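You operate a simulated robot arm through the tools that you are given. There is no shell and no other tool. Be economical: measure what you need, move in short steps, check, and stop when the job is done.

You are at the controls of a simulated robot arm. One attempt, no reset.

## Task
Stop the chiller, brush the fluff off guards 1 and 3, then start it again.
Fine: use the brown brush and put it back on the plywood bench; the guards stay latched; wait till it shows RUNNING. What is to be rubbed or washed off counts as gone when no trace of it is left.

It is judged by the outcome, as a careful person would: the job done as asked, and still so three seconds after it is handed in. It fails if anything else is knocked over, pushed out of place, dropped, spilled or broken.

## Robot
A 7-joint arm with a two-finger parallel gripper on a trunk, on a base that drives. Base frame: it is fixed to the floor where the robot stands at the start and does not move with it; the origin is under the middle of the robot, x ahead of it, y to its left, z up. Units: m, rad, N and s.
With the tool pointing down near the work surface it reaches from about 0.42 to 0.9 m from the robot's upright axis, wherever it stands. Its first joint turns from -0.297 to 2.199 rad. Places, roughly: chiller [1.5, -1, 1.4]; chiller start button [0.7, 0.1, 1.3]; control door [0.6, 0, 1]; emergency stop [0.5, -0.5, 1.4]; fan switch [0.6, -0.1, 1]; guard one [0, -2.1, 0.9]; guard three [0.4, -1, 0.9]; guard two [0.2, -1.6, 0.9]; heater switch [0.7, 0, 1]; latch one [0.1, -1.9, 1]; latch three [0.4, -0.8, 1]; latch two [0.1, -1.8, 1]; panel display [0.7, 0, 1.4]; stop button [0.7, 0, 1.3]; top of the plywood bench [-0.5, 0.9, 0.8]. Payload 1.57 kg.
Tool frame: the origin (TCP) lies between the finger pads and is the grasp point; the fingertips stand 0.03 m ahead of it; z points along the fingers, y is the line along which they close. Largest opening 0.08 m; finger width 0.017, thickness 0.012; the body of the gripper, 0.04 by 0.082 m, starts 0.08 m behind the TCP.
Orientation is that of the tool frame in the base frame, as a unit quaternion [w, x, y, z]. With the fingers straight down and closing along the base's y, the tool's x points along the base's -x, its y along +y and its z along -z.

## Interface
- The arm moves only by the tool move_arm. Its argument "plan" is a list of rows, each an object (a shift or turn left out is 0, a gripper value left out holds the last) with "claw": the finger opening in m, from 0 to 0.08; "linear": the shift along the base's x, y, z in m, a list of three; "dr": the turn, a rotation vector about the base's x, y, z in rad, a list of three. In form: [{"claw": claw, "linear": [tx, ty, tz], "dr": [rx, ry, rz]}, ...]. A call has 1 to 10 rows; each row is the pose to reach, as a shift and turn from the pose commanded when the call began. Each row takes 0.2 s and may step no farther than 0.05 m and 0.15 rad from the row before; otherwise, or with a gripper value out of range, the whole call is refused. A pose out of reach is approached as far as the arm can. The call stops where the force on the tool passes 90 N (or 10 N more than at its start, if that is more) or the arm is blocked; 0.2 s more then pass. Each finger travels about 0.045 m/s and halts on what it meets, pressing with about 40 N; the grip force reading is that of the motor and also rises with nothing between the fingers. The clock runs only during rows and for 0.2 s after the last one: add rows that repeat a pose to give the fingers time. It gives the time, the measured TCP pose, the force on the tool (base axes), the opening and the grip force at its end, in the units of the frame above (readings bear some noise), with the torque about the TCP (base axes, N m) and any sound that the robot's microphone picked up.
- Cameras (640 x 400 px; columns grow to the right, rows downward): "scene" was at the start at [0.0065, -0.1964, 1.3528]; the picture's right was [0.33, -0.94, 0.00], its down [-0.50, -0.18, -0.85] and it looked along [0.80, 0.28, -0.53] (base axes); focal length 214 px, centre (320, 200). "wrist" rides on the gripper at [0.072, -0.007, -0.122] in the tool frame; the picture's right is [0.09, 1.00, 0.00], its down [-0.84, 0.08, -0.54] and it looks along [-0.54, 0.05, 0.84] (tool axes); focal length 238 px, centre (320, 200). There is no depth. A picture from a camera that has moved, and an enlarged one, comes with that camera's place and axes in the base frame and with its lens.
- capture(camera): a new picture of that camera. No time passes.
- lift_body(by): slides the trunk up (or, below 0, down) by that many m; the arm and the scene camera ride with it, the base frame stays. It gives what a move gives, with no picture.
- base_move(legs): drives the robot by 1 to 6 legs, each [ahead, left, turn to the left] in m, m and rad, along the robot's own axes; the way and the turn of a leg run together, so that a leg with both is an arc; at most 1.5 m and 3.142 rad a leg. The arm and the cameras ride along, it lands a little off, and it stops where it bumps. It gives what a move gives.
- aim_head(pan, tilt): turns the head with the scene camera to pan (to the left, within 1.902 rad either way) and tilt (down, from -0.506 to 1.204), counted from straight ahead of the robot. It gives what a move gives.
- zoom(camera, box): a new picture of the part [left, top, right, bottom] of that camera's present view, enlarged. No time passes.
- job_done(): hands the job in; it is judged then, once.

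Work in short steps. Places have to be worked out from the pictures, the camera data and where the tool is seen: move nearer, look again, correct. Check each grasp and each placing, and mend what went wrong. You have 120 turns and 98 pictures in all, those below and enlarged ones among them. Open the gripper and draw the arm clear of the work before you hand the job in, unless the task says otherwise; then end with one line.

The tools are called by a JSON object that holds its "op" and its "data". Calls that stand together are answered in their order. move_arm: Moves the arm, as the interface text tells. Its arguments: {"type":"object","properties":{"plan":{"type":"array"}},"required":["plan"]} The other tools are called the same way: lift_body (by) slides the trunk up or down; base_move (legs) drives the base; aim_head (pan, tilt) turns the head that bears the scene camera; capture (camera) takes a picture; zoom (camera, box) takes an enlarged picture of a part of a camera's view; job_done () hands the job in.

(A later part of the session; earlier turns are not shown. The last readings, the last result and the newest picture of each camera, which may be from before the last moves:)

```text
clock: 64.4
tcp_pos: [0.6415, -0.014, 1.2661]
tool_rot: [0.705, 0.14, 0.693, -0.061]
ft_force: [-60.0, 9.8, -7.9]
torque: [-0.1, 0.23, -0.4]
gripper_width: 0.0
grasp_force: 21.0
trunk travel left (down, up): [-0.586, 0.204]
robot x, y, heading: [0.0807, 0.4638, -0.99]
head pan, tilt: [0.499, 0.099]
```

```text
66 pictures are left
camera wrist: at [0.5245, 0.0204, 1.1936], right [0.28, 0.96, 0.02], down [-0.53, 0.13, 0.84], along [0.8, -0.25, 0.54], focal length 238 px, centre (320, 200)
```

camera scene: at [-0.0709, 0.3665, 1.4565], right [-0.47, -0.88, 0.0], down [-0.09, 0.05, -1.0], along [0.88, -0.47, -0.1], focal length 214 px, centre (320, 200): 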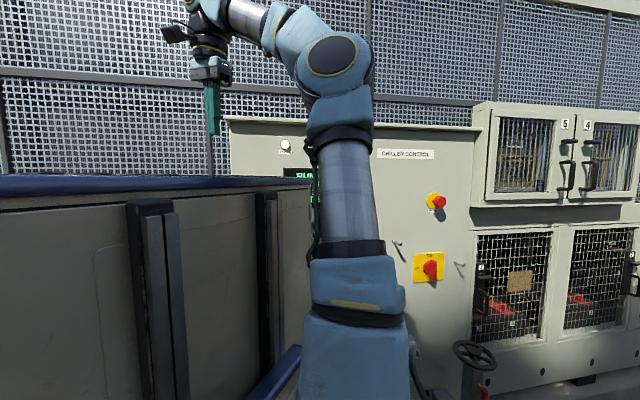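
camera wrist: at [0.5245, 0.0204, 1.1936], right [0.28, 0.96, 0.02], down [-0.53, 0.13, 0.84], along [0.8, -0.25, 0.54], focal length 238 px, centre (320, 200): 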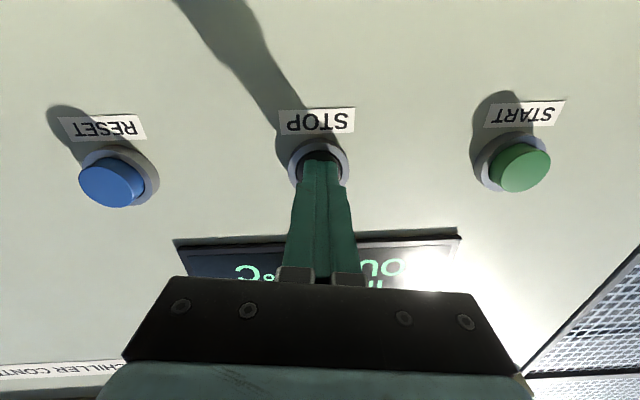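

Pressed home with 60 N, on centre. I withdraw along the same way and check the display.

{"op": "move_arm", "data": {"plan": [{"linear": [-0.048, 0.0137, 0]}, {"linear": [-0.096, 0.0274, 0]}, {"linear": [-0.144, 0.041, 0]}, {"linear": [-0.164, 0.047, 0]}]}}

{"op": "capture", "data": {"camera": "wrist"}}

```text
clock: 65.4
tcp_pos: [0.4833, 0.0332, 1.2665]
tool_rot: [0.705, 0.138, 0.693, -0.059]
ft_force: [-0.2, -0.6, -1.0]
torque: [0.01, -0.03, 0.01]
gripper_width: 0.0
grasp_force: 21.2
trunk travel left (down, up): [-0.586, 0.204]
robot x, y, heading: [0.0771, 0.462, -0.991]
head pan, tilt: [0.499, 0.099]
```

```text
65 pictures are left
camera wrist: at [0.3659, 0.0678, 1.1927], right [0.28, 0.96, 0.02], down [-0.53, 0.13, 0.84], along [0.8, -0.24, 0.54], focal length 238 px, centre (320, 200)
```

wrist: 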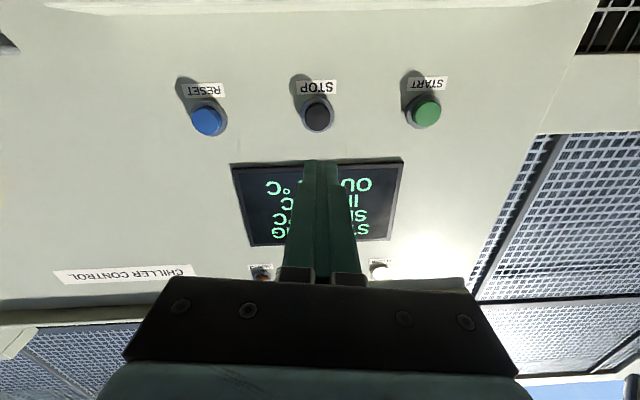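

The display reads "ST…NG" (stopping). Now for the brush: I pitch the tool back down and turn the robot right to face the plywood bench.

{"op": "move_arm", "data": {"plan": [{"linear": [0, 0, 0.02], "dr": [0.04, 0.141, 0.017]}, {"linear": [0, 0, 0.04], "dr": [0.08, 0.282, 0.034]}, {"linear": [0, 0, 0.06], "dr": [0.12, 0.422, 0.052]}, {"linear": [0, 0, 0.06], "dr": [0.16, 0.563, 0.069]}, {"linear": [0, 0, 0.06], "dr": [0.2, 0.704, 0.086]}, {"linear": [0, 0, 0.06], "dr": [0.241, 0.845, 0.103]}, {"linear": [0, 0, 0.06], "dr": [0.281, 0.985, 0.121]}, {"linear": [0, 0, 0.06], "dr": [0.321, 1.126, 0.138]}, {"linear": [0, 0, 0.06], "dr": [0.361, 1.267, 0.155]}, {"linear": [0, 0, 0.06], "dr": [0.401, 1.408, 0.172]}]}}

{"op": "base_move", "data": {"legs": [[0.0, 0.05, 0], [0, 0, -1.2], [0, 0, -1.23]]}}

{"op": "aim_head", "data": {"pan": 0.2, "tilt": 0.8}}

{"op": "capture", "data": {"camera": "scene"}}

{"op": "capture", "data": {"camera": "wrist"}}

```text
clock: 67.6
tcp_pos: [0.4821, 0.0346, 1.3268]
tool_rot: [0.057, 0.14, 0.987, 0.049]
ft_force: [-0.6, 0.6, 0.6]
torque: [-0.05, -0.03, 0.03]
gripper_width: 0.0002
grasp_force: 21.5
trunk travel left (down, up): [-0.586, 0.204]
robot x, y, heading: [0.0831, 0.4645, -0.992]
head pan, tilt: [0.499, 0.099]
```

```text
clock: 74.7
tcp_pos: [-0.4551, 0.5797, 1.3269]
tool_rot: [0.066, 0.978, 0.194, -0.037]
ft_force: [-0.2, 0.3, -0.4]
torque: [0.01, 0.01, 0.0]
gripper_width: 0.0
grasp_force: 21.5
trunk travel left (down, up): [-0.586, 0.204]
robot x, y, heading: [0.126, 0.4937, 2.823]
head pan, tilt: [0.499, 0.099]
```

```text
clock: 75.8
tcp_pos: [-0.4562, 0.5794, 1.3263]
tool_rot: [0.066, 0.978, 0.194, -0.037]
ft_force: [0.2, 0.3, -0.3]
torque: [0.0, 0.0, -0.05]
gripper_width: 0.0002
grasp_force: 21.1
trunk travel left (down, up): [-0.586, 0.204]
robot x, y, heading: [0.1261, 0.492, 2.816]
head pan, tilt: [0.201, 0.799]
```

```text
64 pictures are left
camera scene: at [0.1952, 0.6994, 1.1934], right [0.12, 0.99, 0.0], down [0.71, -0.08, -0.7], along [-0.69, 0.08, -0.72], focal length 214 px, centre (320, 200)
```

scene: 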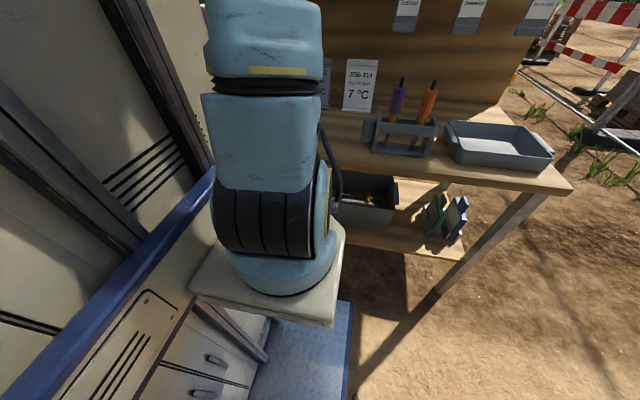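

```text
63 pictures are left
camera wrist: at [-0.3865, 0.6294, 1.4381], right [0.47, -0.88, 0.1], down [-0.72, -0.31, 0.63], along [-0.52, -0.37, -0.77], focal length 238 px, centre (320, 200)
```

wrist: 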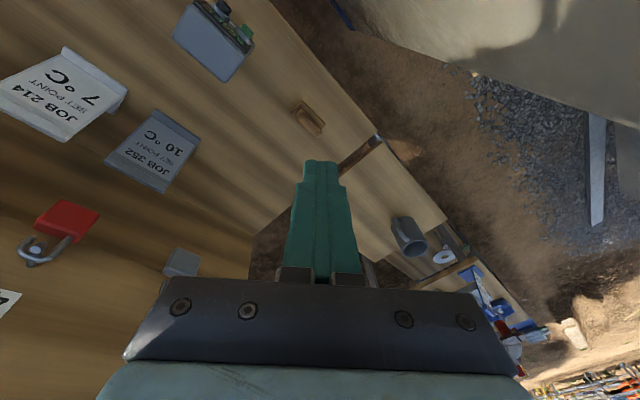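

Brush confirmed near (-0.568, 0.50). I shift the robot 0.2 m left so the brush lies nearly ahead of the arm, then lower the trunk 0.25 m.

{"op": "base_move", "data": {"legs": [[0, 0.2, 0]]}}

{"op": "lift_body", "data": {"by": -0.25}}

{"op": "capture", "data": {"camera": "wrist"}}

```text
clock: 77.4
tcp_pos: [-0.5188, 0.3871, 1.3263]
tool_rot: [0.066, 0.978, 0.196, -0.037]
ft_force: [-0.4, 0.5, 1.1]
torque: [0.0, 0.0, -0.01]
gripper_width: 0.0
grasp_force: 21.4
trunk travel left (down, up): [-0.586, 0.204]
robot x, y, heading: [0.0626, 0.299, 2.824]
head pan, tilt: [0.201, 0.799]
```

```text
clock: 79.9
tcp_pos: [-0.518, 0.3878, 1.0757]
tool_rot: [0.066, 0.978, 0.196, -0.036]
ft_force: [0.0, 0.2, 0.0]
torque: [0.04, 0.0, 0.03]
gripper_width: 0.0
grasp_force: 21.1
trunk travel left (down, up): [-0.336, 0.454]
robot x, y, heading: [0.0614, 0.3027, 2.824]
head pan, tilt: [0.201, 0.799]
```

```text
62 pictures are left
camera wrist: at [-0.4496, 0.4368, 1.1881], right [0.47, -0.88, 0.1], down [-0.71, -0.31, 0.63], along [-0.52, -0.37, -0.77], focal length 238 px, centre (320, 200)
```

wrist: 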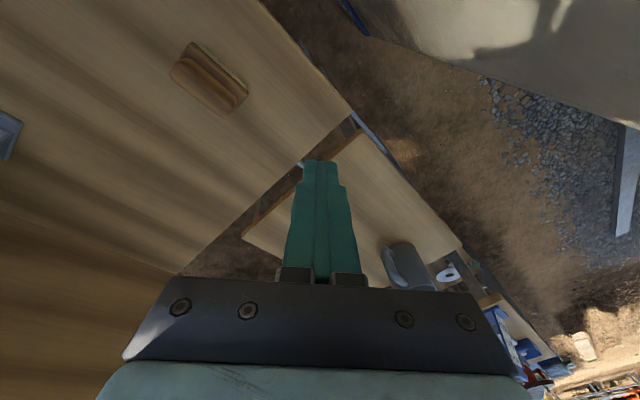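

Brush at (-0.570, 0.498). I straighten the tool to vertical and move nearer while opening, then yaw it to close across the handle.

{"op": "move_arm", "data": {"plan": [{"claw": 0.08, "linear": [-0.02, 0.04, 0], "dr": [0.07, -0.023, 0]}, {"linear": [-0.05, 0.08, 0], "dr": [0.143, -0.047, 0]}, {"linear": [-0.052, 0.11, 0], "dr": [0.143, -0.047, 0]}]}}

{"op": "move_arm", "data": {"plan": [{"dr": [0, 0, 0.15]}, {"dr": [0, 0, 0.3]}, {"dr": [0, 0, 0.45]}, {"dr": [0, 0, 0.6]}, {"dr": [0, 0, 0.75]}]}}

{"op": "capture", "data": {"camera": "wrist"}}

```text
clock: 80.7
tcp_pos: [-0.5653, 0.496, 1.0697]
tool_rot: [0.001, 0.98, 0.198, -0.002]
ft_force: [0.2, 0.1, -0.5]
torque: [0.05, -0.01, -0.01]
gripper_width: 0.0678
grasp_force: 0.1
out of reach, approached as far as the arm can: row 2, 3
trunk travel left (down, up): [-0.336, 0.454]
robot x, y, heading: [0.0614, 0.3047, 2.828]
head pan, tilt: [0.201, 0.799]
```

```text
clock: 81.9
tcp_pos: [-0.5654, 0.4963, 1.0695]
tool_rot: [-0.001, 0.839, 0.545, 0.0]
ft_force: [0.1, -0.5, 0.2]
torque: [0.03, -0.04, -0.01]
gripper_width: 0.08
grasp_force: 0.1
trunk travel left (down, up): [-0.336, 0.454]
robot x, y, heading: [0.064, 0.3028, 2.826]
head pan, tilt: [0.201, 0.799]
```

```text
61 pictures are left
camera wrist: at [-0.5418, 0.5641, 1.1898], right [0.95, -0.32, 0.0], down [-0.27, -0.8, 0.54], along [-0.17, -0.51, -0.84], focal length 238 px, centre (320, 200)
```

wrist: 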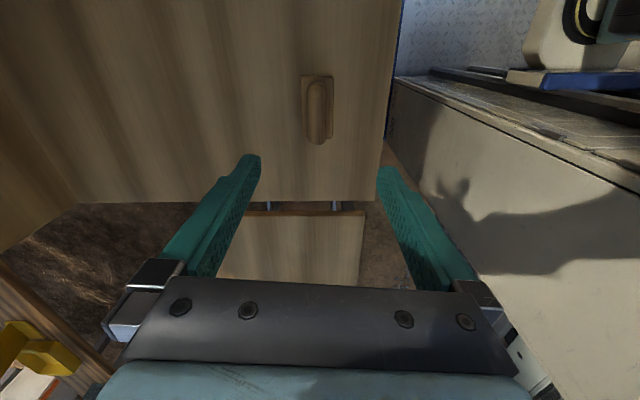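

The handle axis runs about 71°, so 0.09 rad more yaw; its centre is (-0.568, 0.493). I descend to z 0.90 over it and look again.

{"op": "move_arm", "data": {"plan": [{"linear": [-0.003, -0.002, -0.045], "dr": [0, 0, 0.09]}, {"linear": [-0.003, -0.003, -0.09], "dr": [0, 0, 0.09]}, {"linear": [-0.003, -0.003, -0.13], "dr": [0, 0, 0.09]}, {"linear": [-0.003, -0.003, -0.165], "dr": [0, 0, 0.09]}]}}

{"op": "capture", "data": {"camera": "wrist"}}

{"op": "aim_head", "data": {"pan": 0.5, "tilt": 0.5}}

{"op": "capture", "data": {"camera": "scene"}}

```text
clock: 82.9
tcp_pos: [-0.5677, 0.4938, 0.9015]
tool_rot: [0.0, 0.814, 0.58, 0.0]
ft_force: [0.3, -0.2, 0.0]
torque: [0.01, 0.02, 0.03]
gripper_width: 0.0803
grasp_force: 0.0
trunk travel left (down, up): [-0.336, 0.454]
robot x, y, heading: [0.063, 0.303, 2.831]
head pan, tilt: [0.201, 0.799]
```

```text
60 pictures are left
camera wrist: at [-0.5505, 0.5626, 1.0225], right [0.97, -0.24, 0.0], down [-0.2, -0.82, 0.54], along [-0.13, -0.53, -0.84], focal length 238 px, centre (320, 200)
```

wrist: 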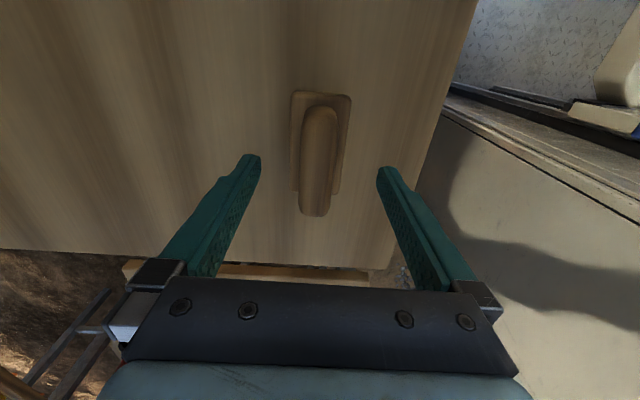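

```text
clock: 83.7
tcp_pos: [-0.5686, 0.4933, 0.9013]
tool_rot: [0.001, 0.814, 0.58, 0.001]
ft_force: [0.4, -0.2, 0.4]
torque: [0.02, 0.0, 0.04]
gripper_width: 0.08
grasp_force: 0.1
trunk travel left (down, up): [-0.336, 0.454]
robot x, y, heading: [0.0653, 0.3033, 2.826]
head pan, tilt: [0.499, 0.499]
```

```text
59 pictures are left
camera scene: at [0.1225, 0.4833, 0.9693], right [-0.18, 0.98, 0.0], down [0.47, 0.09, -0.88], along [-0.86, -0.16, -0.48], focal length 214 px, centre (320, 200)
```

scene: 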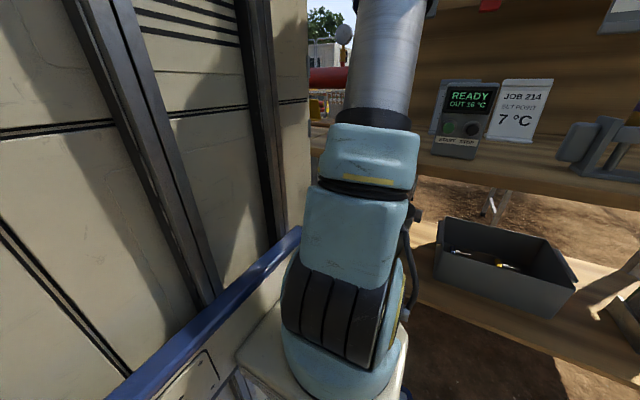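

The handle centre is about (-0.572, 0.484), axis matches the grip. I descend to z≈0.858 and close.

{"op": "move_arm", "data": {"plan": [{"linear": [-0.004, -0.009, -0.015]}, {"linear": [-0.004, -0.009, -0.03]}, {"linear": [-0.004, -0.009, -0.038]}, {"linear": [-0.004, -0.009, -0.043]}, {"linear": [-0.004, -0.009, -0.043]}]}}

{"op": "capture", "data": {"camera": "wrist"}}

```text
clock: 84.9
tcp_pos: [-0.572, 0.4861, 0.862]
tool_rot: [0.001, 0.815, 0.58, 0.0]
ft_force: [1.0, -0.4, -0.1]
torque: [0.02, -0.01, -0.01]
gripper_width: 0.0803
grasp_force: 0.0
trunk travel left (down, up): [-0.336, 0.454]
robot x, y, heading: [0.0644, 0.3027, 2.829]
head pan, tilt: [0.499, 0.499]
```

```text
58 pictures are left
camera wrist: at [-0.5558, 0.5546, 0.9821], right [0.97, -0.24, 0.0], down [-0.2, -0.82, 0.54], along [-0.13, -0.53, -0.84], focal length 238 px, centre (320, 200)
```

wrist: 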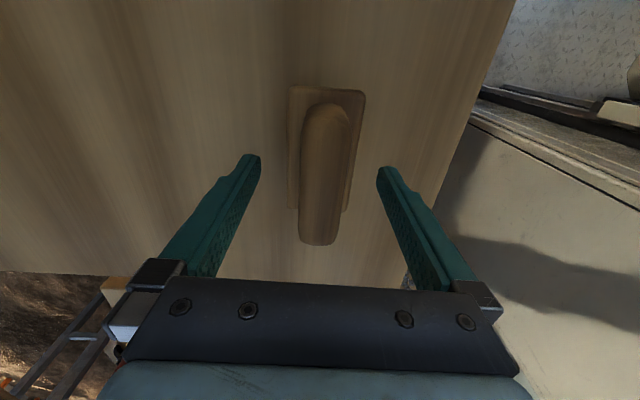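

Tips are just above the board at handle height. I nudge 5 mm along the handle and close.

{"op": "move_arm", "data": {"plan": [{"linear": [-0.002, -0.005, 0]}, {"claw": 0, "linear": [-0.002, -0.005, 0]}, {"linear": [-0.002, -0.005, 0]}, {"linear": [-0.002, -0.005, 0]}, {"linear": [-0.002, -0.005, 0]}, {"linear": [-0.002, -0.005, 0]}]}}

{"op": "capture", "data": {"camera": "wrist"}}

```text
clock: 86.3
tcp_pos: [-0.5753, 0.4793, 0.862]
tool_rot: [0.001, 0.814, 0.58, 0.0]
ft_force: [0.0, -1.4, 1.3]
torque: [0.02, -0.04, 0.07]
gripper_width: 0.0453
grasp_force: 39.7
trunk travel left (down, up): [-0.336, 0.454]
robot x, y, heading: [0.0633, 0.3004, 2.825]
head pan, tilt: [0.499, 0.499]
```

```text
57 pictures are left
camera wrist: at [-0.5578, 0.5487, 0.9828], right [0.97, -0.24, 0.0], down [-0.2, -0.82, 0.54], along [-0.13, -0.53, -0.84], focal length 238 px, centre (320, 200)
```

wrist: 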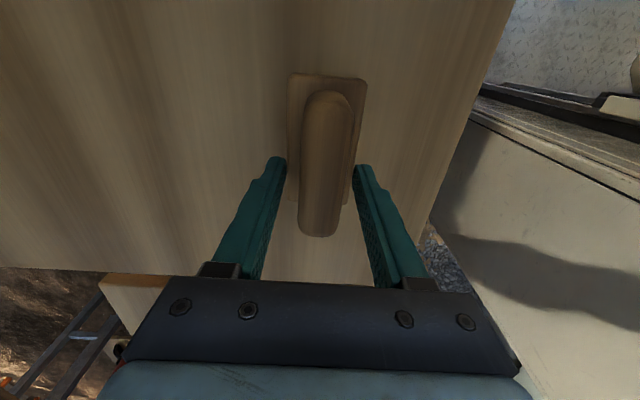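

The 45 mm opening means the tips grip the board's edges, not the handle. I reopen, rise 1 cm, and close on the handle.

{"op": "move_arm", "data": {"plan": [{"claw": 0.06}, {"claw": 0.06}, {"linear": [0, 0, 0.01], "claw": 0.06}, {"linear": [0, 0, 0.01], "claw": 0}, {"linear": [0, 0, 0.01]}, {"linear": [0, 0, 0.01]}, {"linear": [0, 0, 0.01]}, {"linear": [0, 0, 0.01]}]}}

{"op": "capture", "data": {"camera": "wrist"}}

```text
clock: 88.1
tcp_pos: [-0.5763, 0.4793, 0.8709]
tool_rot: [0.0, 0.815, 0.58, 0.0]
ft_force: [-0.6, -0.1, 0.5]
torque: [0.06, -0.01, 0.01]
gripper_width: 0.0239
grasp_force: 35.5
trunk travel left (down, up): [-0.336, 0.454]
robot x, y, heading: [0.0648, 0.3027, 2.827]
head pan, tilt: [0.499, 0.499]
```

```text
56 pictures are left
camera wrist: at [-0.5585, 0.5483, 0.9916], right [0.97, -0.24, 0.0], down [-0.2, -0.82, 0.54], along [-0.13, -0.53, -0.84], focal length 238 px, centre (320, 200)
```

wrist: 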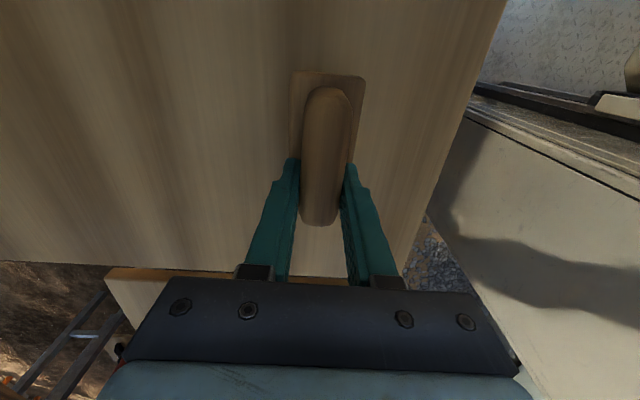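

Gripping the handle at 24 mm. I lift it and check.

{"op": "move_arm", "data": {"plan": [{"linear": [0, 0, 0.03]}, {"linear": [0, 0, 0.07]}, {"linear": [0, 0, 0.11]}, {"linear": [0, 0, 0.15]}, {"linear": [0, 0, 0.15]}]}}

{"op": "capture", "data": {"camera": "wrist"}}

```text
clock: 89.3
tcp_pos: [-0.5798, 0.479, 1.0189]
tool_rot: [0.0, 0.815, 0.58, 0.001]
ft_force: [-1.0, -0.5, 0.0]
torque: [-0.01, 0.01, -0.01]
gripper_width: 0.0
grasp_force: 20.9
trunk travel left (down, up): [-0.336, 0.454]
robot x, y, heading: [0.0592, 0.2998, 2.826]
head pan, tilt: [0.499, 0.499]
```

```text
55 pictures are left
camera wrist: at [-0.5629, 0.5493, 1.1399], right [0.97, -0.24, 0.0], down [-0.2, -0.82, 0.54], along [-0.13, -0.53, -0.84], focal length 238 px, centre (320, 200)
```

wrist: 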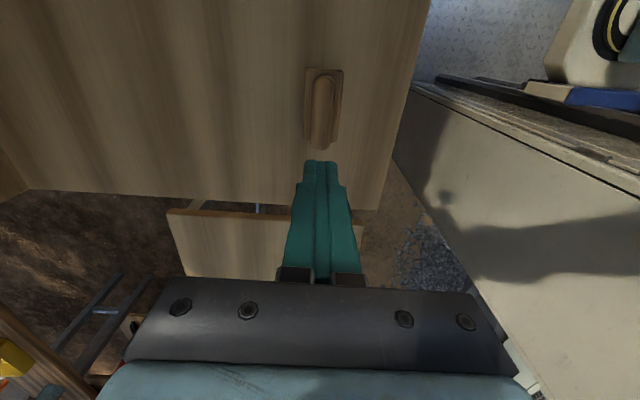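

It slipped off the rounded top; the brush is still in place. I'll grip the flat sides of the board instead, a little deeper (TCP z≈0.853).

{"op": "move_arm", "data": {"plan": [{"claw": 0.07, "linear": [0.003, 0.003, -0.03]}, {"linear": [0.003, 0.003, -0.07]}, {"linear": [0.003, 0.003, -0.1]}, {"linear": [0.003, 0.003, -0.1]}, {"linear": [0.003, 0.003, -0.13]}, {"linear": [0.003, 0.003, -0.15]}, {"linear": [0.003, 0.003, -0.16]}, {"linear": [0.003, 0.003, -0.168]}]}}

{"op": "move_arm", "data": {"plan": [{"claw": 0.0}, {}, {}, {}]}}

{"op": "capture", "data": {"camera": "wrist"}}

```text
clock: 91.1
tcp_pos: [-0.5717, 0.4828, 0.8511]
tool_rot: [0.0, 0.815, 0.58, 0.0]
ft_force: [-0.4, -0.2, 0.8]
torque: [0.01, -0.01, 0.03]
gripper_width: 0.0699
grasp_force: 0.1
trunk travel left (down, up): [-0.336, 0.454]
robot x, y, heading: [0.0597, 0.3021, 2.824]
head pan, tilt: [0.499, 0.499]
```

```text
clock: 92.1
tcp_pos: [-0.5728, 0.4833, 0.8531]
tool_rot: [0.001, 0.815, 0.58, 0.0]
ft_force: [-0.3, -0.5, -0.3]
torque: [-0.02, -0.01, 0.03]
gripper_width: 0.0456
grasp_force: 36.7
trunk travel left (down, up): [-0.336, 0.454]
robot x, y, heading: [0.0646, 0.3018, 2.826]
head pan, tilt: [0.499, 0.499]
```

```text
54 pictures are left
camera wrist: at [-0.5552, 0.5531, 0.9735], right [0.97, -0.24, 0.0], down [-0.2, -0.82, 0.54], along [-0.13, -0.53, -0.84], focal length 238 px, centre (320, 200)
```

wrist: 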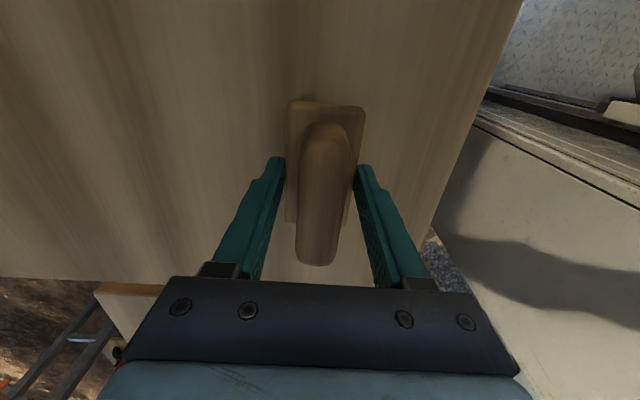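

Board gripped at 45.6 mm, centred. Lift a little and check.

{"op": "move_arm", "data": {"plan": [{"linear": [0, 0, 0.03]}, {"linear": [0, 0, 0.07]}, {"linear": [0, 0, 0.11]}, {"linear": [0, 0, 0.15]}, {"linear": [0, 0, 0.15]}]}}

{"op": "capture", "data": {"camera": "wrist"}}

```text
clock: 93.3
tcp_pos: [-0.5733, 0.4842, 1.005]
tool_rot: [0.001, 0.814, 0.581, 0.0]
ft_force: [0.1, 0.3, -1.6]
torque: [0.01, 0.04, -0.01]
gripper_width: 0.0454
grasp_force: 40.1
trunk travel left (down, up): [-0.336, 0.454]
robot x, y, heading: [0.0624, 0.3, 2.824]
head pan, tilt: [0.499, 0.499]
```

```text
53 pictures are left
camera wrist: at [-0.5559, 0.5546, 1.1266], right [0.97, -0.24, 0.0], down [-0.2, -0.82, 0.54], along [-0.13, -0.53, -0.84], focal length 238 px, centre (320, 200)
```

wrist: 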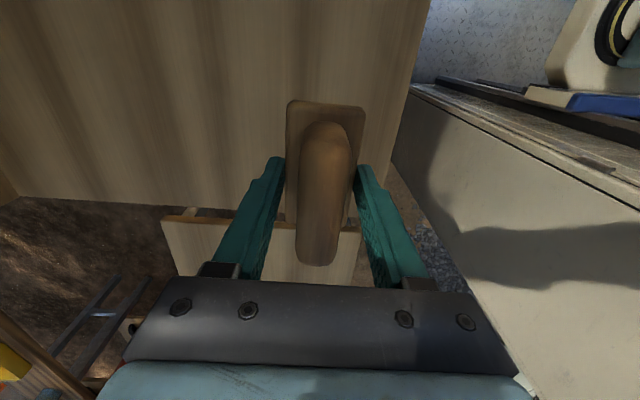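

Brush securely held; bristle face is about 0.053 m ahead of the TCP. I raise the trunk for clearance over the mug, turn left to face along the alley, and look.

{"op": "lift_body", "data": {"by": 0.3}}

{"op": "base_move", "data": {"legs": [[0, 0, 1.6]]}}

{"op": "aim_head", "data": {"pan": 0.0, "tilt": 0.6}}

{"op": "capture", "data": {"camera": "scene"}}

{"op": "capture", "data": {"camera": "wrist"}}

```text
clock: 96.3
tcp_pos: [-0.573, 0.4849, 1.3049]
tool_rot: [0.002, 0.814, 0.581, 0.001]
ft_force: [-0.2, -0.3, -1.5]
torque: [-0.01, -0.03, 0.02]
gripper_width: 0.0454
grasp_force: 40.3
trunk travel left (down, up): [-0.636, 0.154]
robot x, y, heading: [0.0606, 0.3011, 2.827]
head pan, tilt: [0.499, 0.499]
```

```text
clock: 100.6
tcp_pos: [-0.111, -0.3362, 1.3056]
tool_rot: [0.0, 0.158, 0.987, 0.001]
ft_force: [0.7, 1.2, -1.1]
torque: [-0.01, -0.02, 0.0]
gripper_width: 0.045
grasp_force: 39.6
trunk travel left (down, up): [-0.636, 0.154]
robot x, y, heading: [0.0669, 0.3018, -1.874]
head pan, tilt: [0.499, 0.499]
```

```text
clock: 101.5
tcp_pos: [-0.1098, -0.3366, 1.3046]
tool_rot: [0.001, 0.158, 0.987, 0.001]
ft_force: [0.2, -0.1, -2.2]
torque: [0.01, 0.0, 0.03]
gripper_width: 0.0453
grasp_force: 40.1
trunk travel left (down, up): [-0.636, 0.154]
robot x, y, heading: [0.0643, 0.3007, -1.869]
head pan, tilt: [0.0, 0.6]
```

```text
52 pictures are left
camera scene: at [-0.1576, 0.3658, 1.2603], right [-0.96, 0.29, 0.0], down [0.17, 0.54, -0.83], along [-0.24, -0.79, -0.56], focal length 214 px, centre (320, 200)
```

scene: 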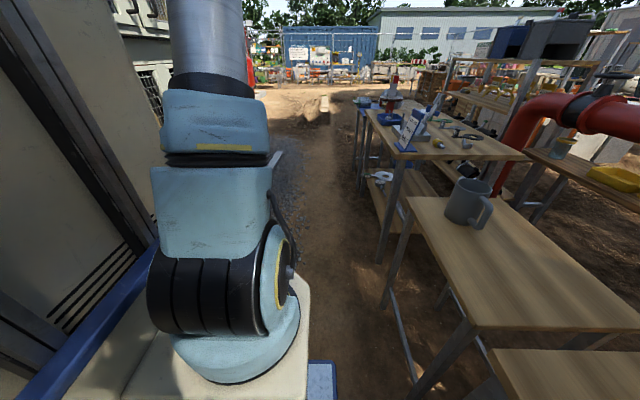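

```text
51 pictures are left
camera wrist: at [-0.1806, -0.3211, 1.4263], right [0.22, 0.97, 0.0], down [0.82, -0.19, 0.54], along [0.53, -0.12, -0.84], focal length 238 px, centre (320, 200)
```

wrist: 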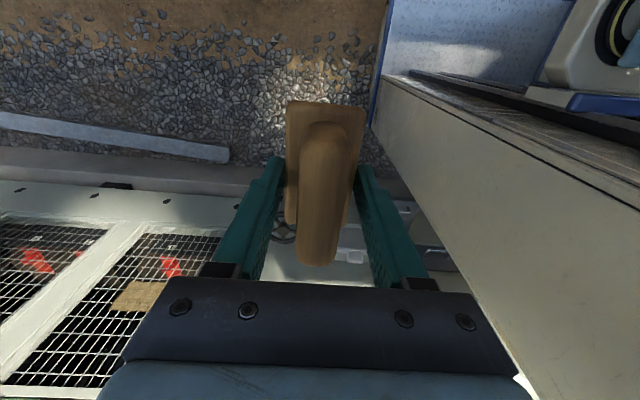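

The alley ahead looks clear. I drive 0.74 m along it to face guard 3, and view it.

{"op": "base_move", "data": {"legs": [[0.74, 0, 0]]}}

{"op": "base_move", "data": {"legs": [[0, 0, 0.85]]}}

{"op": "aim_head", "data": {"pan": 0.4, "tilt": 0.3}}

{"op": "capture", "data": {"camera": "scene"}}

{"op": "capture", "data": {"camera": "wrist"}}

```text
clock: 105.5
tcp_pos: [-0.3215, -1.0401, 1.3057]
tool_rot: [0.0, 0.155, 0.988, 0.001]
ft_force: [-0.9, 0.6, -1.2]
torque: [0.01, 0.0, 0.02]
gripper_width: 0.0453
grasp_force: 40.3
trunk travel left (down, up): [-0.636, 0.154]
robot x, y, heading: [-0.1517, -0.4004, -1.864]
head pan, tilt: [0.0, 0.6]
```

```text
clock: 107.9
tcp_pos: [0.1713, -0.9791, 1.3047]
tool_rot: [0.0, -0.23, 0.973, 0.002]
ft_force: [0.9, -0.5, -2.4]
torque: [-0.02, 0.0, -0.02]
gripper_width: 0.0454
grasp_force: 39.7
trunk travel left (down, up): [-0.636, 0.154]
robot x, y, heading: [-0.1554, -0.4074, -1.093]
head pan, tilt: [0.0, 0.6]
stopped in leg 1: the robot was blocked; the commanded pose is now the measured one
```

```text
clock: 108.8
tcp_pos: [0.1708, -0.9795, 1.3042]
tool_rot: [0.0, -0.229, 0.973, 0.001]
ft_force: [0.4, -1.2, -2.3]
torque: [-0.02, 0.01, -0.01]
gripper_width: 0.0456
grasp_force: 39.8
trunk travel left (down, up): [-0.636, 0.154]
robot x, y, heading: [-0.1551, -0.4016, -1.091]
head pan, tilt: [0.4, 0.3]
```

```text
50 pictures are left
camera scene: at [-0.3233, -0.4947, 1.2877], right [-0.64, -0.77, 0.0], down [-0.23, 0.19, -0.96], along [0.73, -0.61, -0.3], focal length 214 px, centre (320, 200)
```

scene: 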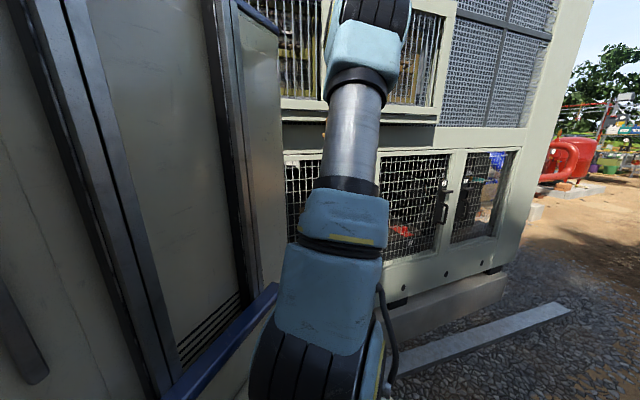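

```text
49 pictures are left
camera wrist: at [0.1091, -1.0182, 1.4257], right [-0.53, 0.85, 0.0], down [0.71, 0.44, 0.54], along [0.46, 0.29, -0.84], focal length 238 px, centre (320, 200)
```

wrist: 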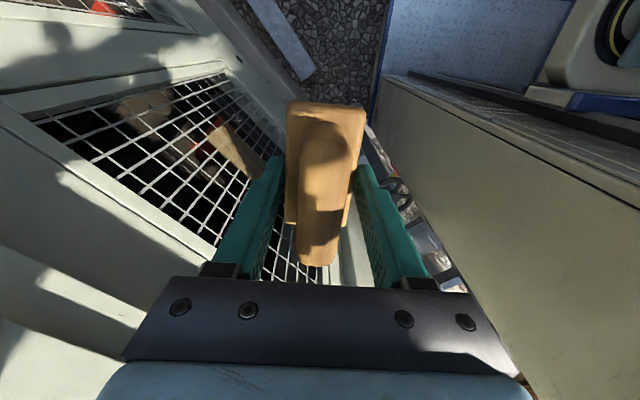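

Turning was stopped at -1.09, likely touching the small bench behind. I ease away towards the chiller and check the mug.

{"op": "base_move", "data": {"legs": [[0.03, 0.03, 0]]}}

{"op": "aim_head", "data": {"pan": -1.9, "tilt": 0.6}}

{"op": "capture", "data": {"camera": "scene"}}

```text
clock: 109.5
tcp_pos: [0.171, -0.9811, 1.3044]
tool_rot: [0.001, -0.23, 0.973, 0.001]
ft_force: [0.1, 0.5, -2.0]
torque: [0.01, 0.0, 0.0]
gripper_width: 0.0454
grasp_force: 40.6
trunk travel left (down, up): [-0.636, 0.154]
robot x, y, heading: [-0.1543, -0.4073, -1.092]
head pan, tilt: [0.4, 0.3]
stopped in leg 1: the robot was blocked; the commanded pose is now the measured one
```

```text
clock: 111.6
tcp_pos: [0.1704, -0.9823, 1.3053]
tool_rot: [0.001, -0.228, 0.974, 0.0]
ft_force: [0.2, -0.3, -0.6]
torque: [-0.01, 0.0, 0.02]
gripper_width: 0.0453
grasp_force: 39.9
trunk travel left (down, up): [-0.636, 0.154]
robot x, y, heading: [-0.1575, -0.4059, -1.095]
head pan, tilt: [-1.901, 0.6]
```

```text
48 pictures are left
camera scene: at [-0.4809, -0.4496, 1.2603], right [-0.15, 0.99, 0.0], down [0.56, 0.08, -0.83], along [-0.82, -0.12, -0.56], focal length 214 px, centre (320, 200)
```

scene: 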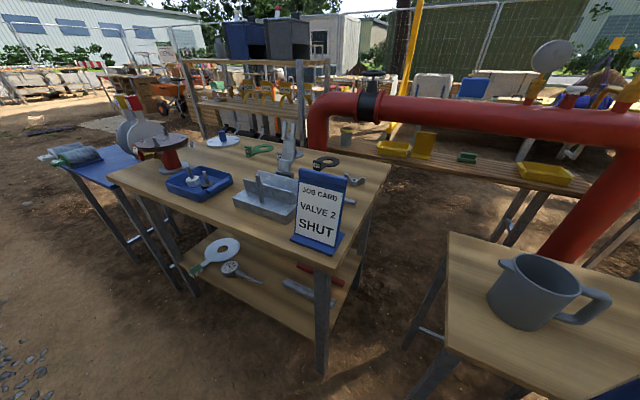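

The contact is on the chiller side – likely the handwheel near the body's front-left corner. I back off 5 cm from the chiller and inspect that corner with the wrist camera.

{"op": "base_move", "data": {"legs": [[-0.035, -0.035, 0]]}}

{"op": "capture", "data": {"camera": "wrist"}}

```text
clock: 112.5
tcp_pos: [0.1227, -0.9678, 1.3049]
tool_rot: [0.001, -0.229, 0.973, 0.001]
ft_force: [-0.1, -0.7, -0.9]
torque: [0.01, 0.02, -0.01]
gripper_width: 0.0453
grasp_force: 39.6
trunk travel left (down, up): [-0.636, 0.154]
robot x, y, heading: [-0.2072, -0.3898, -1.099]
head pan, tilt: [-1.901, 0.6]
```

```text
47 pictures are left
camera wrist: at [0.0614, -1.0064, 1.4258], right [-0.53, 0.85, 0.0], down [0.71, 0.44, 0.54], along [0.46, 0.29, -0.84], focal length 238 px, centre (320, 200)
```

wrist: 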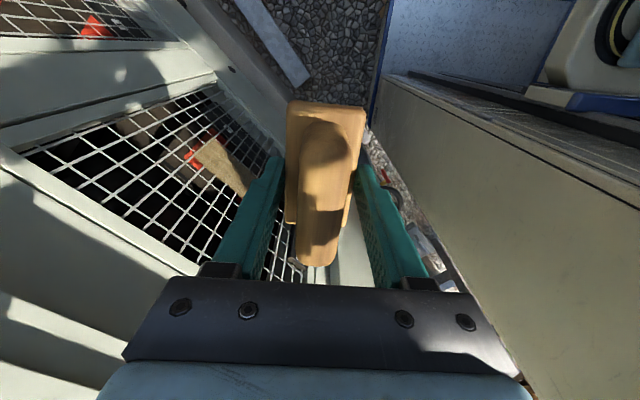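

Clear now. I yaw the hand to face guard 3 and carry it in front of the spot where I saw fluff, then lower the trunk 0.2 m.

{"op": "move_arm", "data": {"plan": [{"linear": [0.02, 0.02, 0], "dr": [0, 0, -0.124]}, {"linear": [0.035, 0.035, 0], "dr": [0, 0, -0.248]}, {"linear": [0.05, 0.05, 0], "dr": [0, 0, -0.371]}, {"linear": [0.07, 0.07, 0], "dr": [0, 0, -0.495]}, {"linear": [0.09, 0.09, 0], "dr": [0, 0, -0.619]}, {"linear": [0.11, 0.116, 0], "dr": [0, 0, -0.741]}]}}

{"op": "lift_body", "data": {"by": -0.2}}

{"op": "move_arm", "data": {"plan": [{"dr": [-0.04, -0.141, 0]}, {"dr": [-0.08, -0.282, 0]}, {"dr": [-0.12, -0.422, 0]}, {"dr": [-0.16, -0.563, 0]}, {"dr": [-0.2, -0.704, 0]}, {"dr": [-0.241, -0.845, 0]}, {"dr": [-0.281, -0.985, 0]}, {"dr": [-0.321, -1.126, 0]}, {"dr": [-0.361, -1.267, 0]}, {"dr": [-0.401, -1.408, 0]}]}}

{"op": "capture", "data": {"camera": "wrist"}}

```text
clock: 113.9
tcp_pos: [0.2306, -0.8516, 1.3064]
tool_rot: [0.001, 0.141, 0.99, 0.0]
ft_force: [-0.4, -0.1, -1.6]
torque: [0.03, -0.06, 0.01]
gripper_width: 0.0452
grasp_force: 40.0
trunk travel left (down, up): [-0.636, 0.154]
robot x, y, heading: [-0.2023, -0.3908, -1.095]
head pan, tilt: [-1.901, 0.6]
```

```text
clock: 116.1
tcp_pos: [0.2286, -0.852, 1.1076]
tool_rot: [0.001, 0.139, 0.99, 0.001]
ft_force: [-0.2, -0.3, -1.9]
torque: [0.03, 0.0, 0.0]
gripper_width: 0.0453
grasp_force: 40.0
trunk travel left (down, up): [-0.436, 0.354]
robot x, y, heading: [-0.2018, -0.3955, -1.096]
head pan, tilt: [-1.901, 0.6]
```

```text
clock: 118.3
tcp_pos: [0.2298, -0.8507, 1.1071]
tool_rot: [0.662, 0.103, 0.736, -0.092]
ft_force: [0.2, -0.3, -1.1]
torque: [0.01, 0.04, 0.0]
gripper_width: 0.0456
grasp_force: 39.7
trunk travel left (down, up): [-0.436, 0.354]
robot x, y, heading: [-0.199, -0.3934, -1.095]
head pan, tilt: [-1.901, 0.6]
```

```text
46 pictures are left
camera wrist: at [0.1042, -0.8225, 1.0466], right [0.26, 0.96, -0.09], down [-0.41, 0.2, 0.89], along [0.87, -0.2, 0.45], focal length 238 px, centre (320, 200)
```

wrist: 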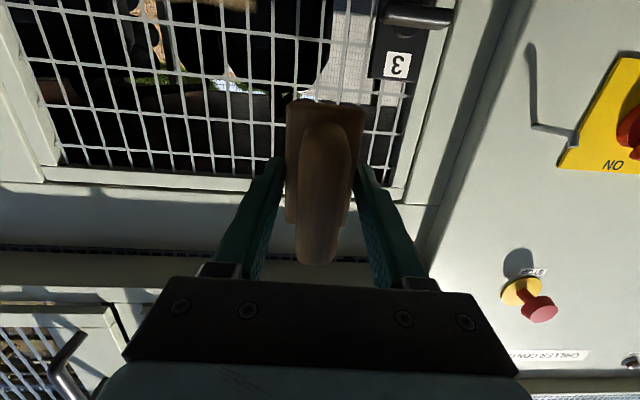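

Level and facing guard 3 (view upside down). I use the head camera to find all the fluff on guard 3.

{"op": "aim_head", "data": {"pan": 0.5, "tilt": 0.2}}

{"op": "capture", "data": {"camera": "scene"}}

{"op": "zoom", "data": {"camera": "wrist", "box": [0, 0, 420, 200]}}

```text
clock: 120.5
tcp_pos: [0.2297, -0.8508, 1.1063]
tool_rot: [0.662, 0.103, 0.737, -0.091]
ft_force: [0.3, 0.0, -2.9]
torque: [-0.01, 0.02, 0.0]
gripper_width: 0.0451
grasp_force: 40.2
trunk travel left (down, up): [-0.436, 0.354]
robot x, y, heading: [-0.2006, -0.3899, -1.097]
head pan, tilt: [0.499, 0.201]
```

```text
45 pictures are left
camera scene: at [-0.3643, -0.4744, 1.097], right [-0.56, -0.83, 0.0], down [-0.17, 0.11, -0.98], along [0.81, -0.55, -0.2], focal length 214 px, centre (320, 200)
```

scene: 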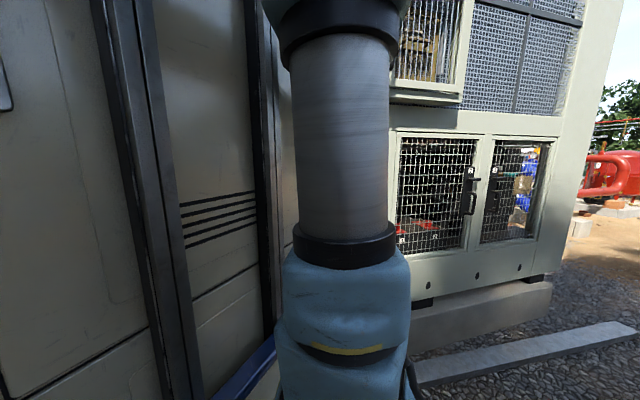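

```text
1.52 times, centred on (210, 100) of wrist
camera zoom: at [0.1045, -0.8225, 1.0471], right [0.26, 0.96, -0.09], down [-0.41, 0.19, 0.89], along [0.87, -0.2, 0.45], focal length 363 px, centre (488, 352)
```

zoom: 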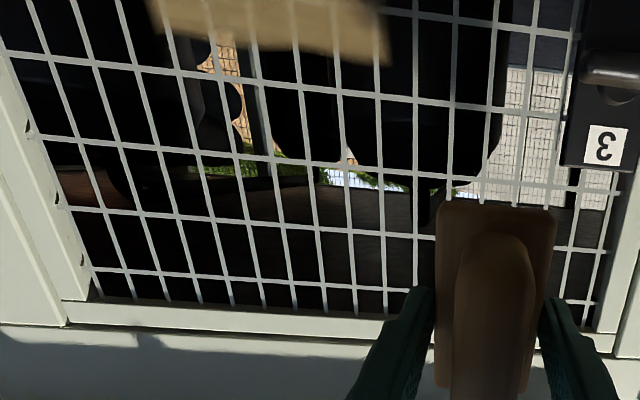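

The tan mat at the top of the zoom (the "rectangle" seen earlier) appears to be the fluff, on the mesh lower down. I lower the trunk 0.15 m to view it fully.

{"op": "lift_body", "data": {"by": -0.17}}

{"op": "capture", "data": {"camera": "wrist"}}

```text
clock: 122.4
tcp_pos: [0.2296, -0.8508, 0.9367]
tool_rot: [0.663, 0.103, 0.736, -0.091]
ft_force: [-0.2, 0.0, -1.7]
torque: [0.05, 0.02, -0.04]
gripper_width: 0.0452
grasp_force: 40.2
trunk travel left (down, up): [-0.266, 0.524]
robot x, y, heading: [-0.2048, -0.3918, -1.101]
head pan, tilt: [0.499, 0.201]
```

```text
43 pictures are left
camera wrist: at [0.1045, -0.8226, 0.877], right [0.26, 0.96, -0.09], down [-0.41, 0.2, 0.89], along [0.87, -0.2, 0.45], focal length 238 px, centre (320, 200)
```

wrist: 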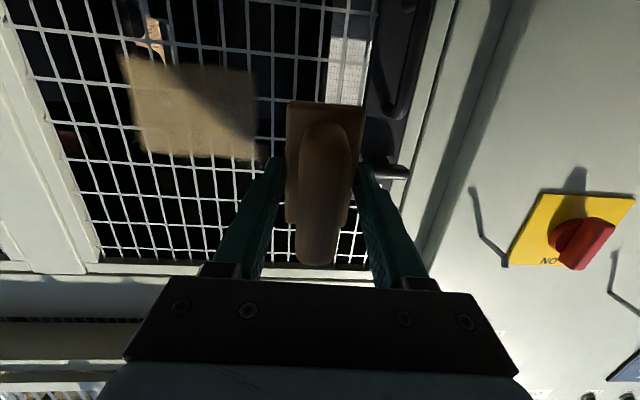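

The fluff patch spans about z 0.87–0.99 and 16 cm sideways, right of the brush in world terms. I level the pitch and approach its near edge, stopping a few cm off the mesh.

{"op": "move_arm", "data": {"plan": [{"linear": [0.02, -0.04, 0], "dr": [-0.014, -0.05, 0]}, {"linear": [0.045, -0.075, -0.003], "dr": [-0.0285, -0.1, 0]}, {"linear": [0.073, -0.109, -0.007], "dr": [-0.0285, -0.1, 0]}, {"linear": [0.073, -0.109, -0.007], "dr": [-0.0285, -0.1, 0]}]}}

{"op": "capture", "data": {"camera": "wrist"}}

```text
clock: 123.4
tcp_pos: [0.3048, -0.9588, 0.9304]
tool_rot: [0.7, 0.097, 0.701, -0.097]
ft_force: [0.2, 0.4, -1.8]
torque: [0.02, 0.03, 0.0]
gripper_width: 0.0453
grasp_force: 39.5
trunk travel left (down, up): [-0.266, 0.524]
robot x, y, heading: [-0.2007, -0.3883, -1.096]
head pan, tilt: [0.499, 0.201]
```

```text
42 pictures are left
camera wrist: at [0.187, -0.9323, 0.858], right [0.27, 0.96, -0.09], down [-0.5, 0.22, 0.84], along [0.82, -0.18, 0.54], focal length 238 px, centre (320, 200)
```

wrist: 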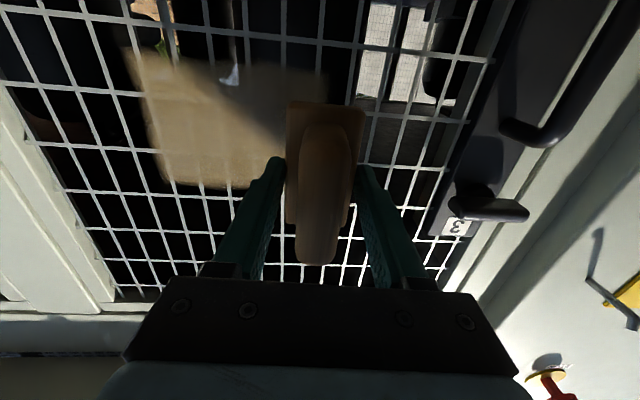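

Brush at the patch's near edge, clear of the latch. I advance carefully toward contact.

{"op": "move_arm", "data": {"plan": [{"linear": [0.0192, -0.0055, 0]}, {"linear": [0.0289, -0.0082, 0]}, {"linear": [0.0385, -0.011, 0]}]}}

```text
clock: 124.2
tcp_pos: [0.3413, -0.9722, 0.9292]
tool_rot: [0.7, 0.097, 0.701, -0.096]
ft_force: [-2.2, 0.6, -1.2]
torque: [0.0, -0.03, -0.02]
gripper_width: 0.0451
grasp_force: 39.6
trunk travel left (down, up): [-0.266, 0.524]
robot x, y, heading: [-0.2039, -0.3899, -1.096]
head pan, tilt: [0.499, 0.201]
```

Light contact seems to begin (2 N). I press slightly more.

{"op": "move_arm", "data": {"plan": [{"linear": [0.0048, -0.0014, 0]}, {"linear": [0.0096, -0.0027, 0]}, {"linear": [0.0096, -0.0027, 0]}]}}

```text
clock: 125.0
tcp_pos: [0.3491, -0.9738, 0.9305]
tool_rot: [0.7, 0.097, 0.701, -0.096]
ft_force: [-29.6, 13.3, -0.9]
torque: [0.02, 0.04, -0.45]
gripper_width: 0.0453
grasp_force: 40.5
trunk travel left (down, up): [-0.266, 0.524]
robot x, y, heading: [-0.2044, -0.3904, -1.102]
head pan, tilt: [0.499, 0.201]
```

About 32 N; I ease by 3 mm and sweep sideways across the patch (18 cm), watching the force.

{"op": "move_arm", "data": {"plan": [{"linear": [-0.0029, 0.0008, 0]}, {"linear": [-0.0084, -0.0184, 0]}, {"linear": [-0.0139, -0.0376, 0]}, {"linear": [-0.0194, -0.0568, 0]}, {"linear": [-0.0249, -0.0761, 0]}, {"linear": [-0.0304, -0.0953, 0]}, {"linear": [-0.0358, -0.1146, 0]}, {"linear": [-0.0413, -0.1338, 0]}, {"linear": [-0.0468, -0.153, 0]}, {"linear": [-0.0496, -0.163, 0]}]}}

{"op": "capture", "data": {"camera": "wrist"}}

```text
clock: 127.2
tcp_pos: [0.301, -1.1353, 0.9299]
tool_rot: [0.7, 0.098, 0.701, -0.096]
ft_force: [-25.2, 18.3, -0.8]
torque: [-0.05, -0.06, -0.22]
gripper_width: 0.0456
grasp_force: 39.8
trunk travel left (down, up): [-0.266, 0.524]
robot x, y, heading: [-0.2023, -0.389, -1.1]
head pan, tilt: [0.499, 0.201]
```

```text
41 pictures are left
camera wrist: at [0.1822, -1.1098, 0.8573], right [0.27, 0.96, -0.09], down [-0.5, 0.22, 0.84], along [0.82, -0.18, 0.54], focal length 238 px, centre (320, 200)
```

wrist: 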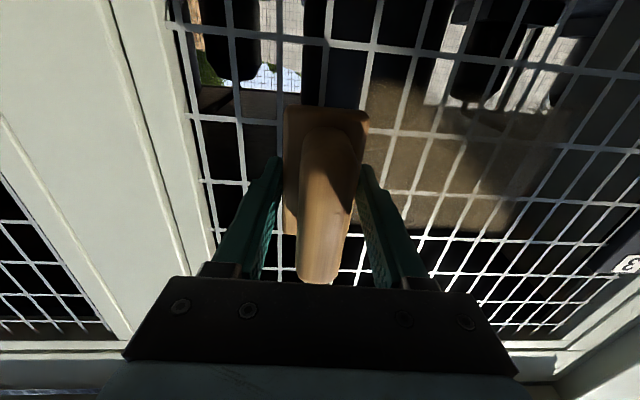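

It works: the patch fades where brushed. I sweep back a little higher, then again a little lower, repeating.

{"op": "move_arm", "data": {"plan": [{"linear": [-0.002, 0.0005, 0.02]}, {"linear": [0.0035, 0.0178, 0.025]}, {"linear": [0.009, 0.037, 0.025]}, {"linear": [0.0145, 0.056, 0.025]}, {"linear": [0.02, 0.0755, 0.025]}, {"linear": [0.0255, 0.0947, 0.025]}, {"linear": [0.031, 0.114, 0.025]}, {"linear": [0.0364, 0.133, 0.025]}, {"linear": [0.0419, 0.1525, 0.025]}, {"linear": [0.0447, 0.163, 0.025]}]}}

{"op": "move_arm", "data": {"plan": [{"linear": [0, 0, -0.045]}, {"linear": [-0.0055, -0.0192, -0.05]}, {"linear": [-0.011, -0.0384, -0.05]}, {"linear": [-0.0165, -0.0576, -0.05]}, {"linear": [-0.022, -0.0769, -0.05]}, {"linear": [-0.0274, -0.0961, -0.05]}, {"linear": [-0.0329, -0.1154, -0.05]}, {"linear": [-0.0384, -0.1346, -0.05]}, {"linear": [-0.0439, -0.1538, -0.05]}, {"linear": [-0.0467, -0.163, -0.05]}]}}

{"op": "capture", "data": {"camera": "wrist"}}

```text
clock: 129.4
tcp_pos: [0.3472, -0.9735, 0.9544]
tool_rot: [0.699, 0.099, 0.702, -0.095]
ft_force: [-0.5, 0.0, -1.4]
torque: [0.01, 0.06, 0.05]
gripper_width: 0.0454
grasp_force: 39.9
trunk travel left (down, up): [-0.266, 0.524]
robot x, y, heading: [-0.2014, -0.391, -1.098]
head pan, tilt: [0.499, 0.201]
```

```text
clock: 131.6
tcp_pos: [0.2985, -1.1368, 0.9051]
tool_rot: [0.7, 0.097, 0.701, -0.096]
ft_force: [0.6, 0.0, -1.6]
torque: [0.02, 0.02, -0.04]
gripper_width: 0.0452
grasp_force: 40.6
trunk travel left (down, up): [-0.266, 0.524]
robot x, y, heading: [-0.2064, -0.3891, -1.096]
head pan, tilt: [0.499, 0.201]
```

```text
40 pictures are left
camera wrist: at [0.1798, -1.1102, 0.8322], right [0.27, 0.96, -0.09], down [-0.5, 0.22, 0.84], along [0.82, -0.18, 0.54], focal length 238 px, centre (320, 200)
```

wrist: 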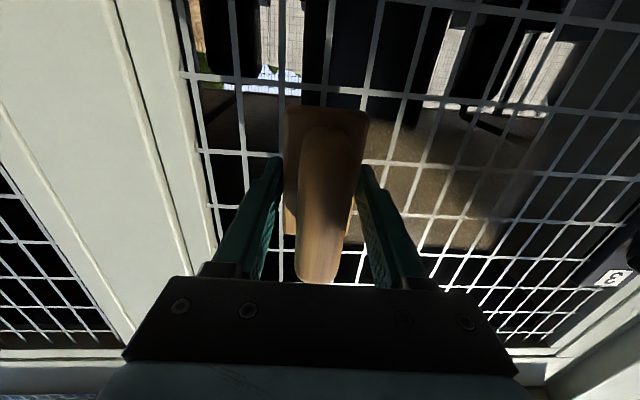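

Those passes had lost contact. I press in 6 mm and sweep again at this height, then at the upper height.

{"op": "move_arm", "data": {"plan": [{"linear": [0.0058, -0.0016, 0]}, {"linear": [0.0113, 0.0176, 0]}, {"linear": [0.0168, 0.0368, 0]}, {"linear": [0.0223, 0.056, 0]}, {"linear": [0.0278, 0.0753, 0]}, {"linear": [0.0332, 0.0945, 0]}, {"linear": [0.0387, 0.1138, 0]}, {"linear": [0.0442, 0.133, 0]}, {"linear": [0.0497, 0.1522, 0]}, {"linear": [0.0525, 0.1614, 0]}]}}

{"op": "move_arm", "data": {"plan": [{"linear": [0, 0, 0.045]}, {"linear": [-0.0055, -0.0192, 0.05]}, {"linear": [-0.011, -0.0384, 0.05]}, {"linear": [-0.0165, -0.0576, 0.05]}, {"linear": [-0.022, -0.0769, 0.05]}, {"linear": [-0.0274, -0.0961, 0.05]}, {"linear": [-0.0329, -0.1154, 0.05]}, {"linear": [-0.0384, -0.1346, 0.05]}, {"linear": [-0.0439, -0.1538, 0.05]}, {"linear": [-0.0467, -0.163, 0.05]}]}}

{"op": "capture", "data": {"camera": "wrist"}}

```text
clock: 133.8
tcp_pos: [0.3525, -0.9739, 0.9046]
tool_rot: [0.7, 0.098, 0.701, -0.096]
ft_force: [1.2, 0.0, -1.9]
torque: [0.01, 0.0, -0.02]
gripper_width: 0.0452
grasp_force: 40.4
trunk travel left (down, up): [-0.266, 0.524]
robot x, y, heading: [-0.2053, -0.3895, -1.1]
head pan, tilt: [0.499, 0.201]
```

```text
clock: 136.0
tcp_pos: [0.3049, -1.1392, 0.953]
tool_rot: [0.7, 0.099, 0.701, -0.096]
ft_force: [-18.3, 11.3, 0.4]
torque: [-0.19, -0.34, -0.22]
gripper_width: 0.0457
grasp_force: 40.1
trunk travel left (down, up): [-0.266, 0.524]
robot x, y, heading: [-0.2004, -0.391, -1.098]
head pan, tilt: [0.499, 0.201]
```

```text
39 pictures are left
camera wrist: at [0.1853, -1.1125, 0.8811], right [0.27, 0.96, -0.09], down [-0.5, 0.22, 0.84], along [0.82, -0.18, 0.54], focal length 238 px, centre (320, 200)
```

wrist: 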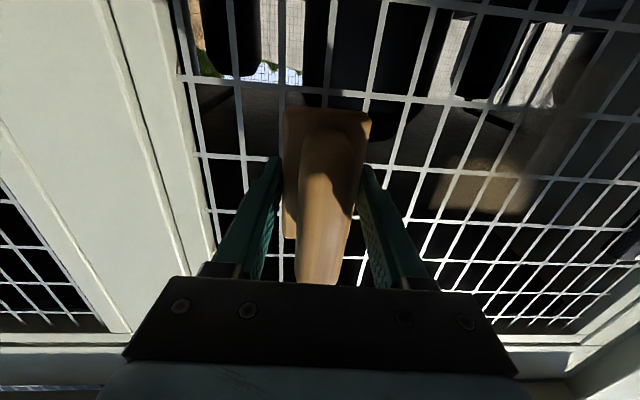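

Only a remnant is left at the near side (sideways ≈ -0.88, z≈0.96) with a faint trace lower. The brush has slid back ~5 mm in the grip, so I press deeper toward that end and stroke over it.

{"op": "move_arm", "data": {"plan": [{"linear": [0.0092, 0.0286, 0.01]}, {"linear": [0.0193, 0.0569, 0.01]}, {"linear": [0.0285, 0.0855, 0.01]}, {"linear": [0.0377, 0.1141, 0.01]}, {"linear": [0.0469, 0.1427, 0.01]}, {"linear": [0.0561, 0.1712, 0.01]}, {"linear": [0.0487, 0.1477, 0.01]}, {"linear": [0.0409, 0.1236, 0.01]}, {"linear": [0.0317, 0.095, 0.01]}, {"linear": [0.0409, 0.1236, 0.01]}]}}

```text
clock: 138.2
tcp_pos: [0.3455, -1.0201, 0.9663]
tool_rot: [0.7, 0.101, 0.7, -0.1]
ft_force: [-31.8, -0.1, -0.6]
torque: [0.08, 0.22, -0.77]
gripper_width: 0.0457
grasp_force: 40.0
trunk travel left (down, up): [-0.266, 0.524]
robot x, y, heading: [-0.2021, -0.3903, -1.095]
head pan, tilt: [0.499, 0.201]
```

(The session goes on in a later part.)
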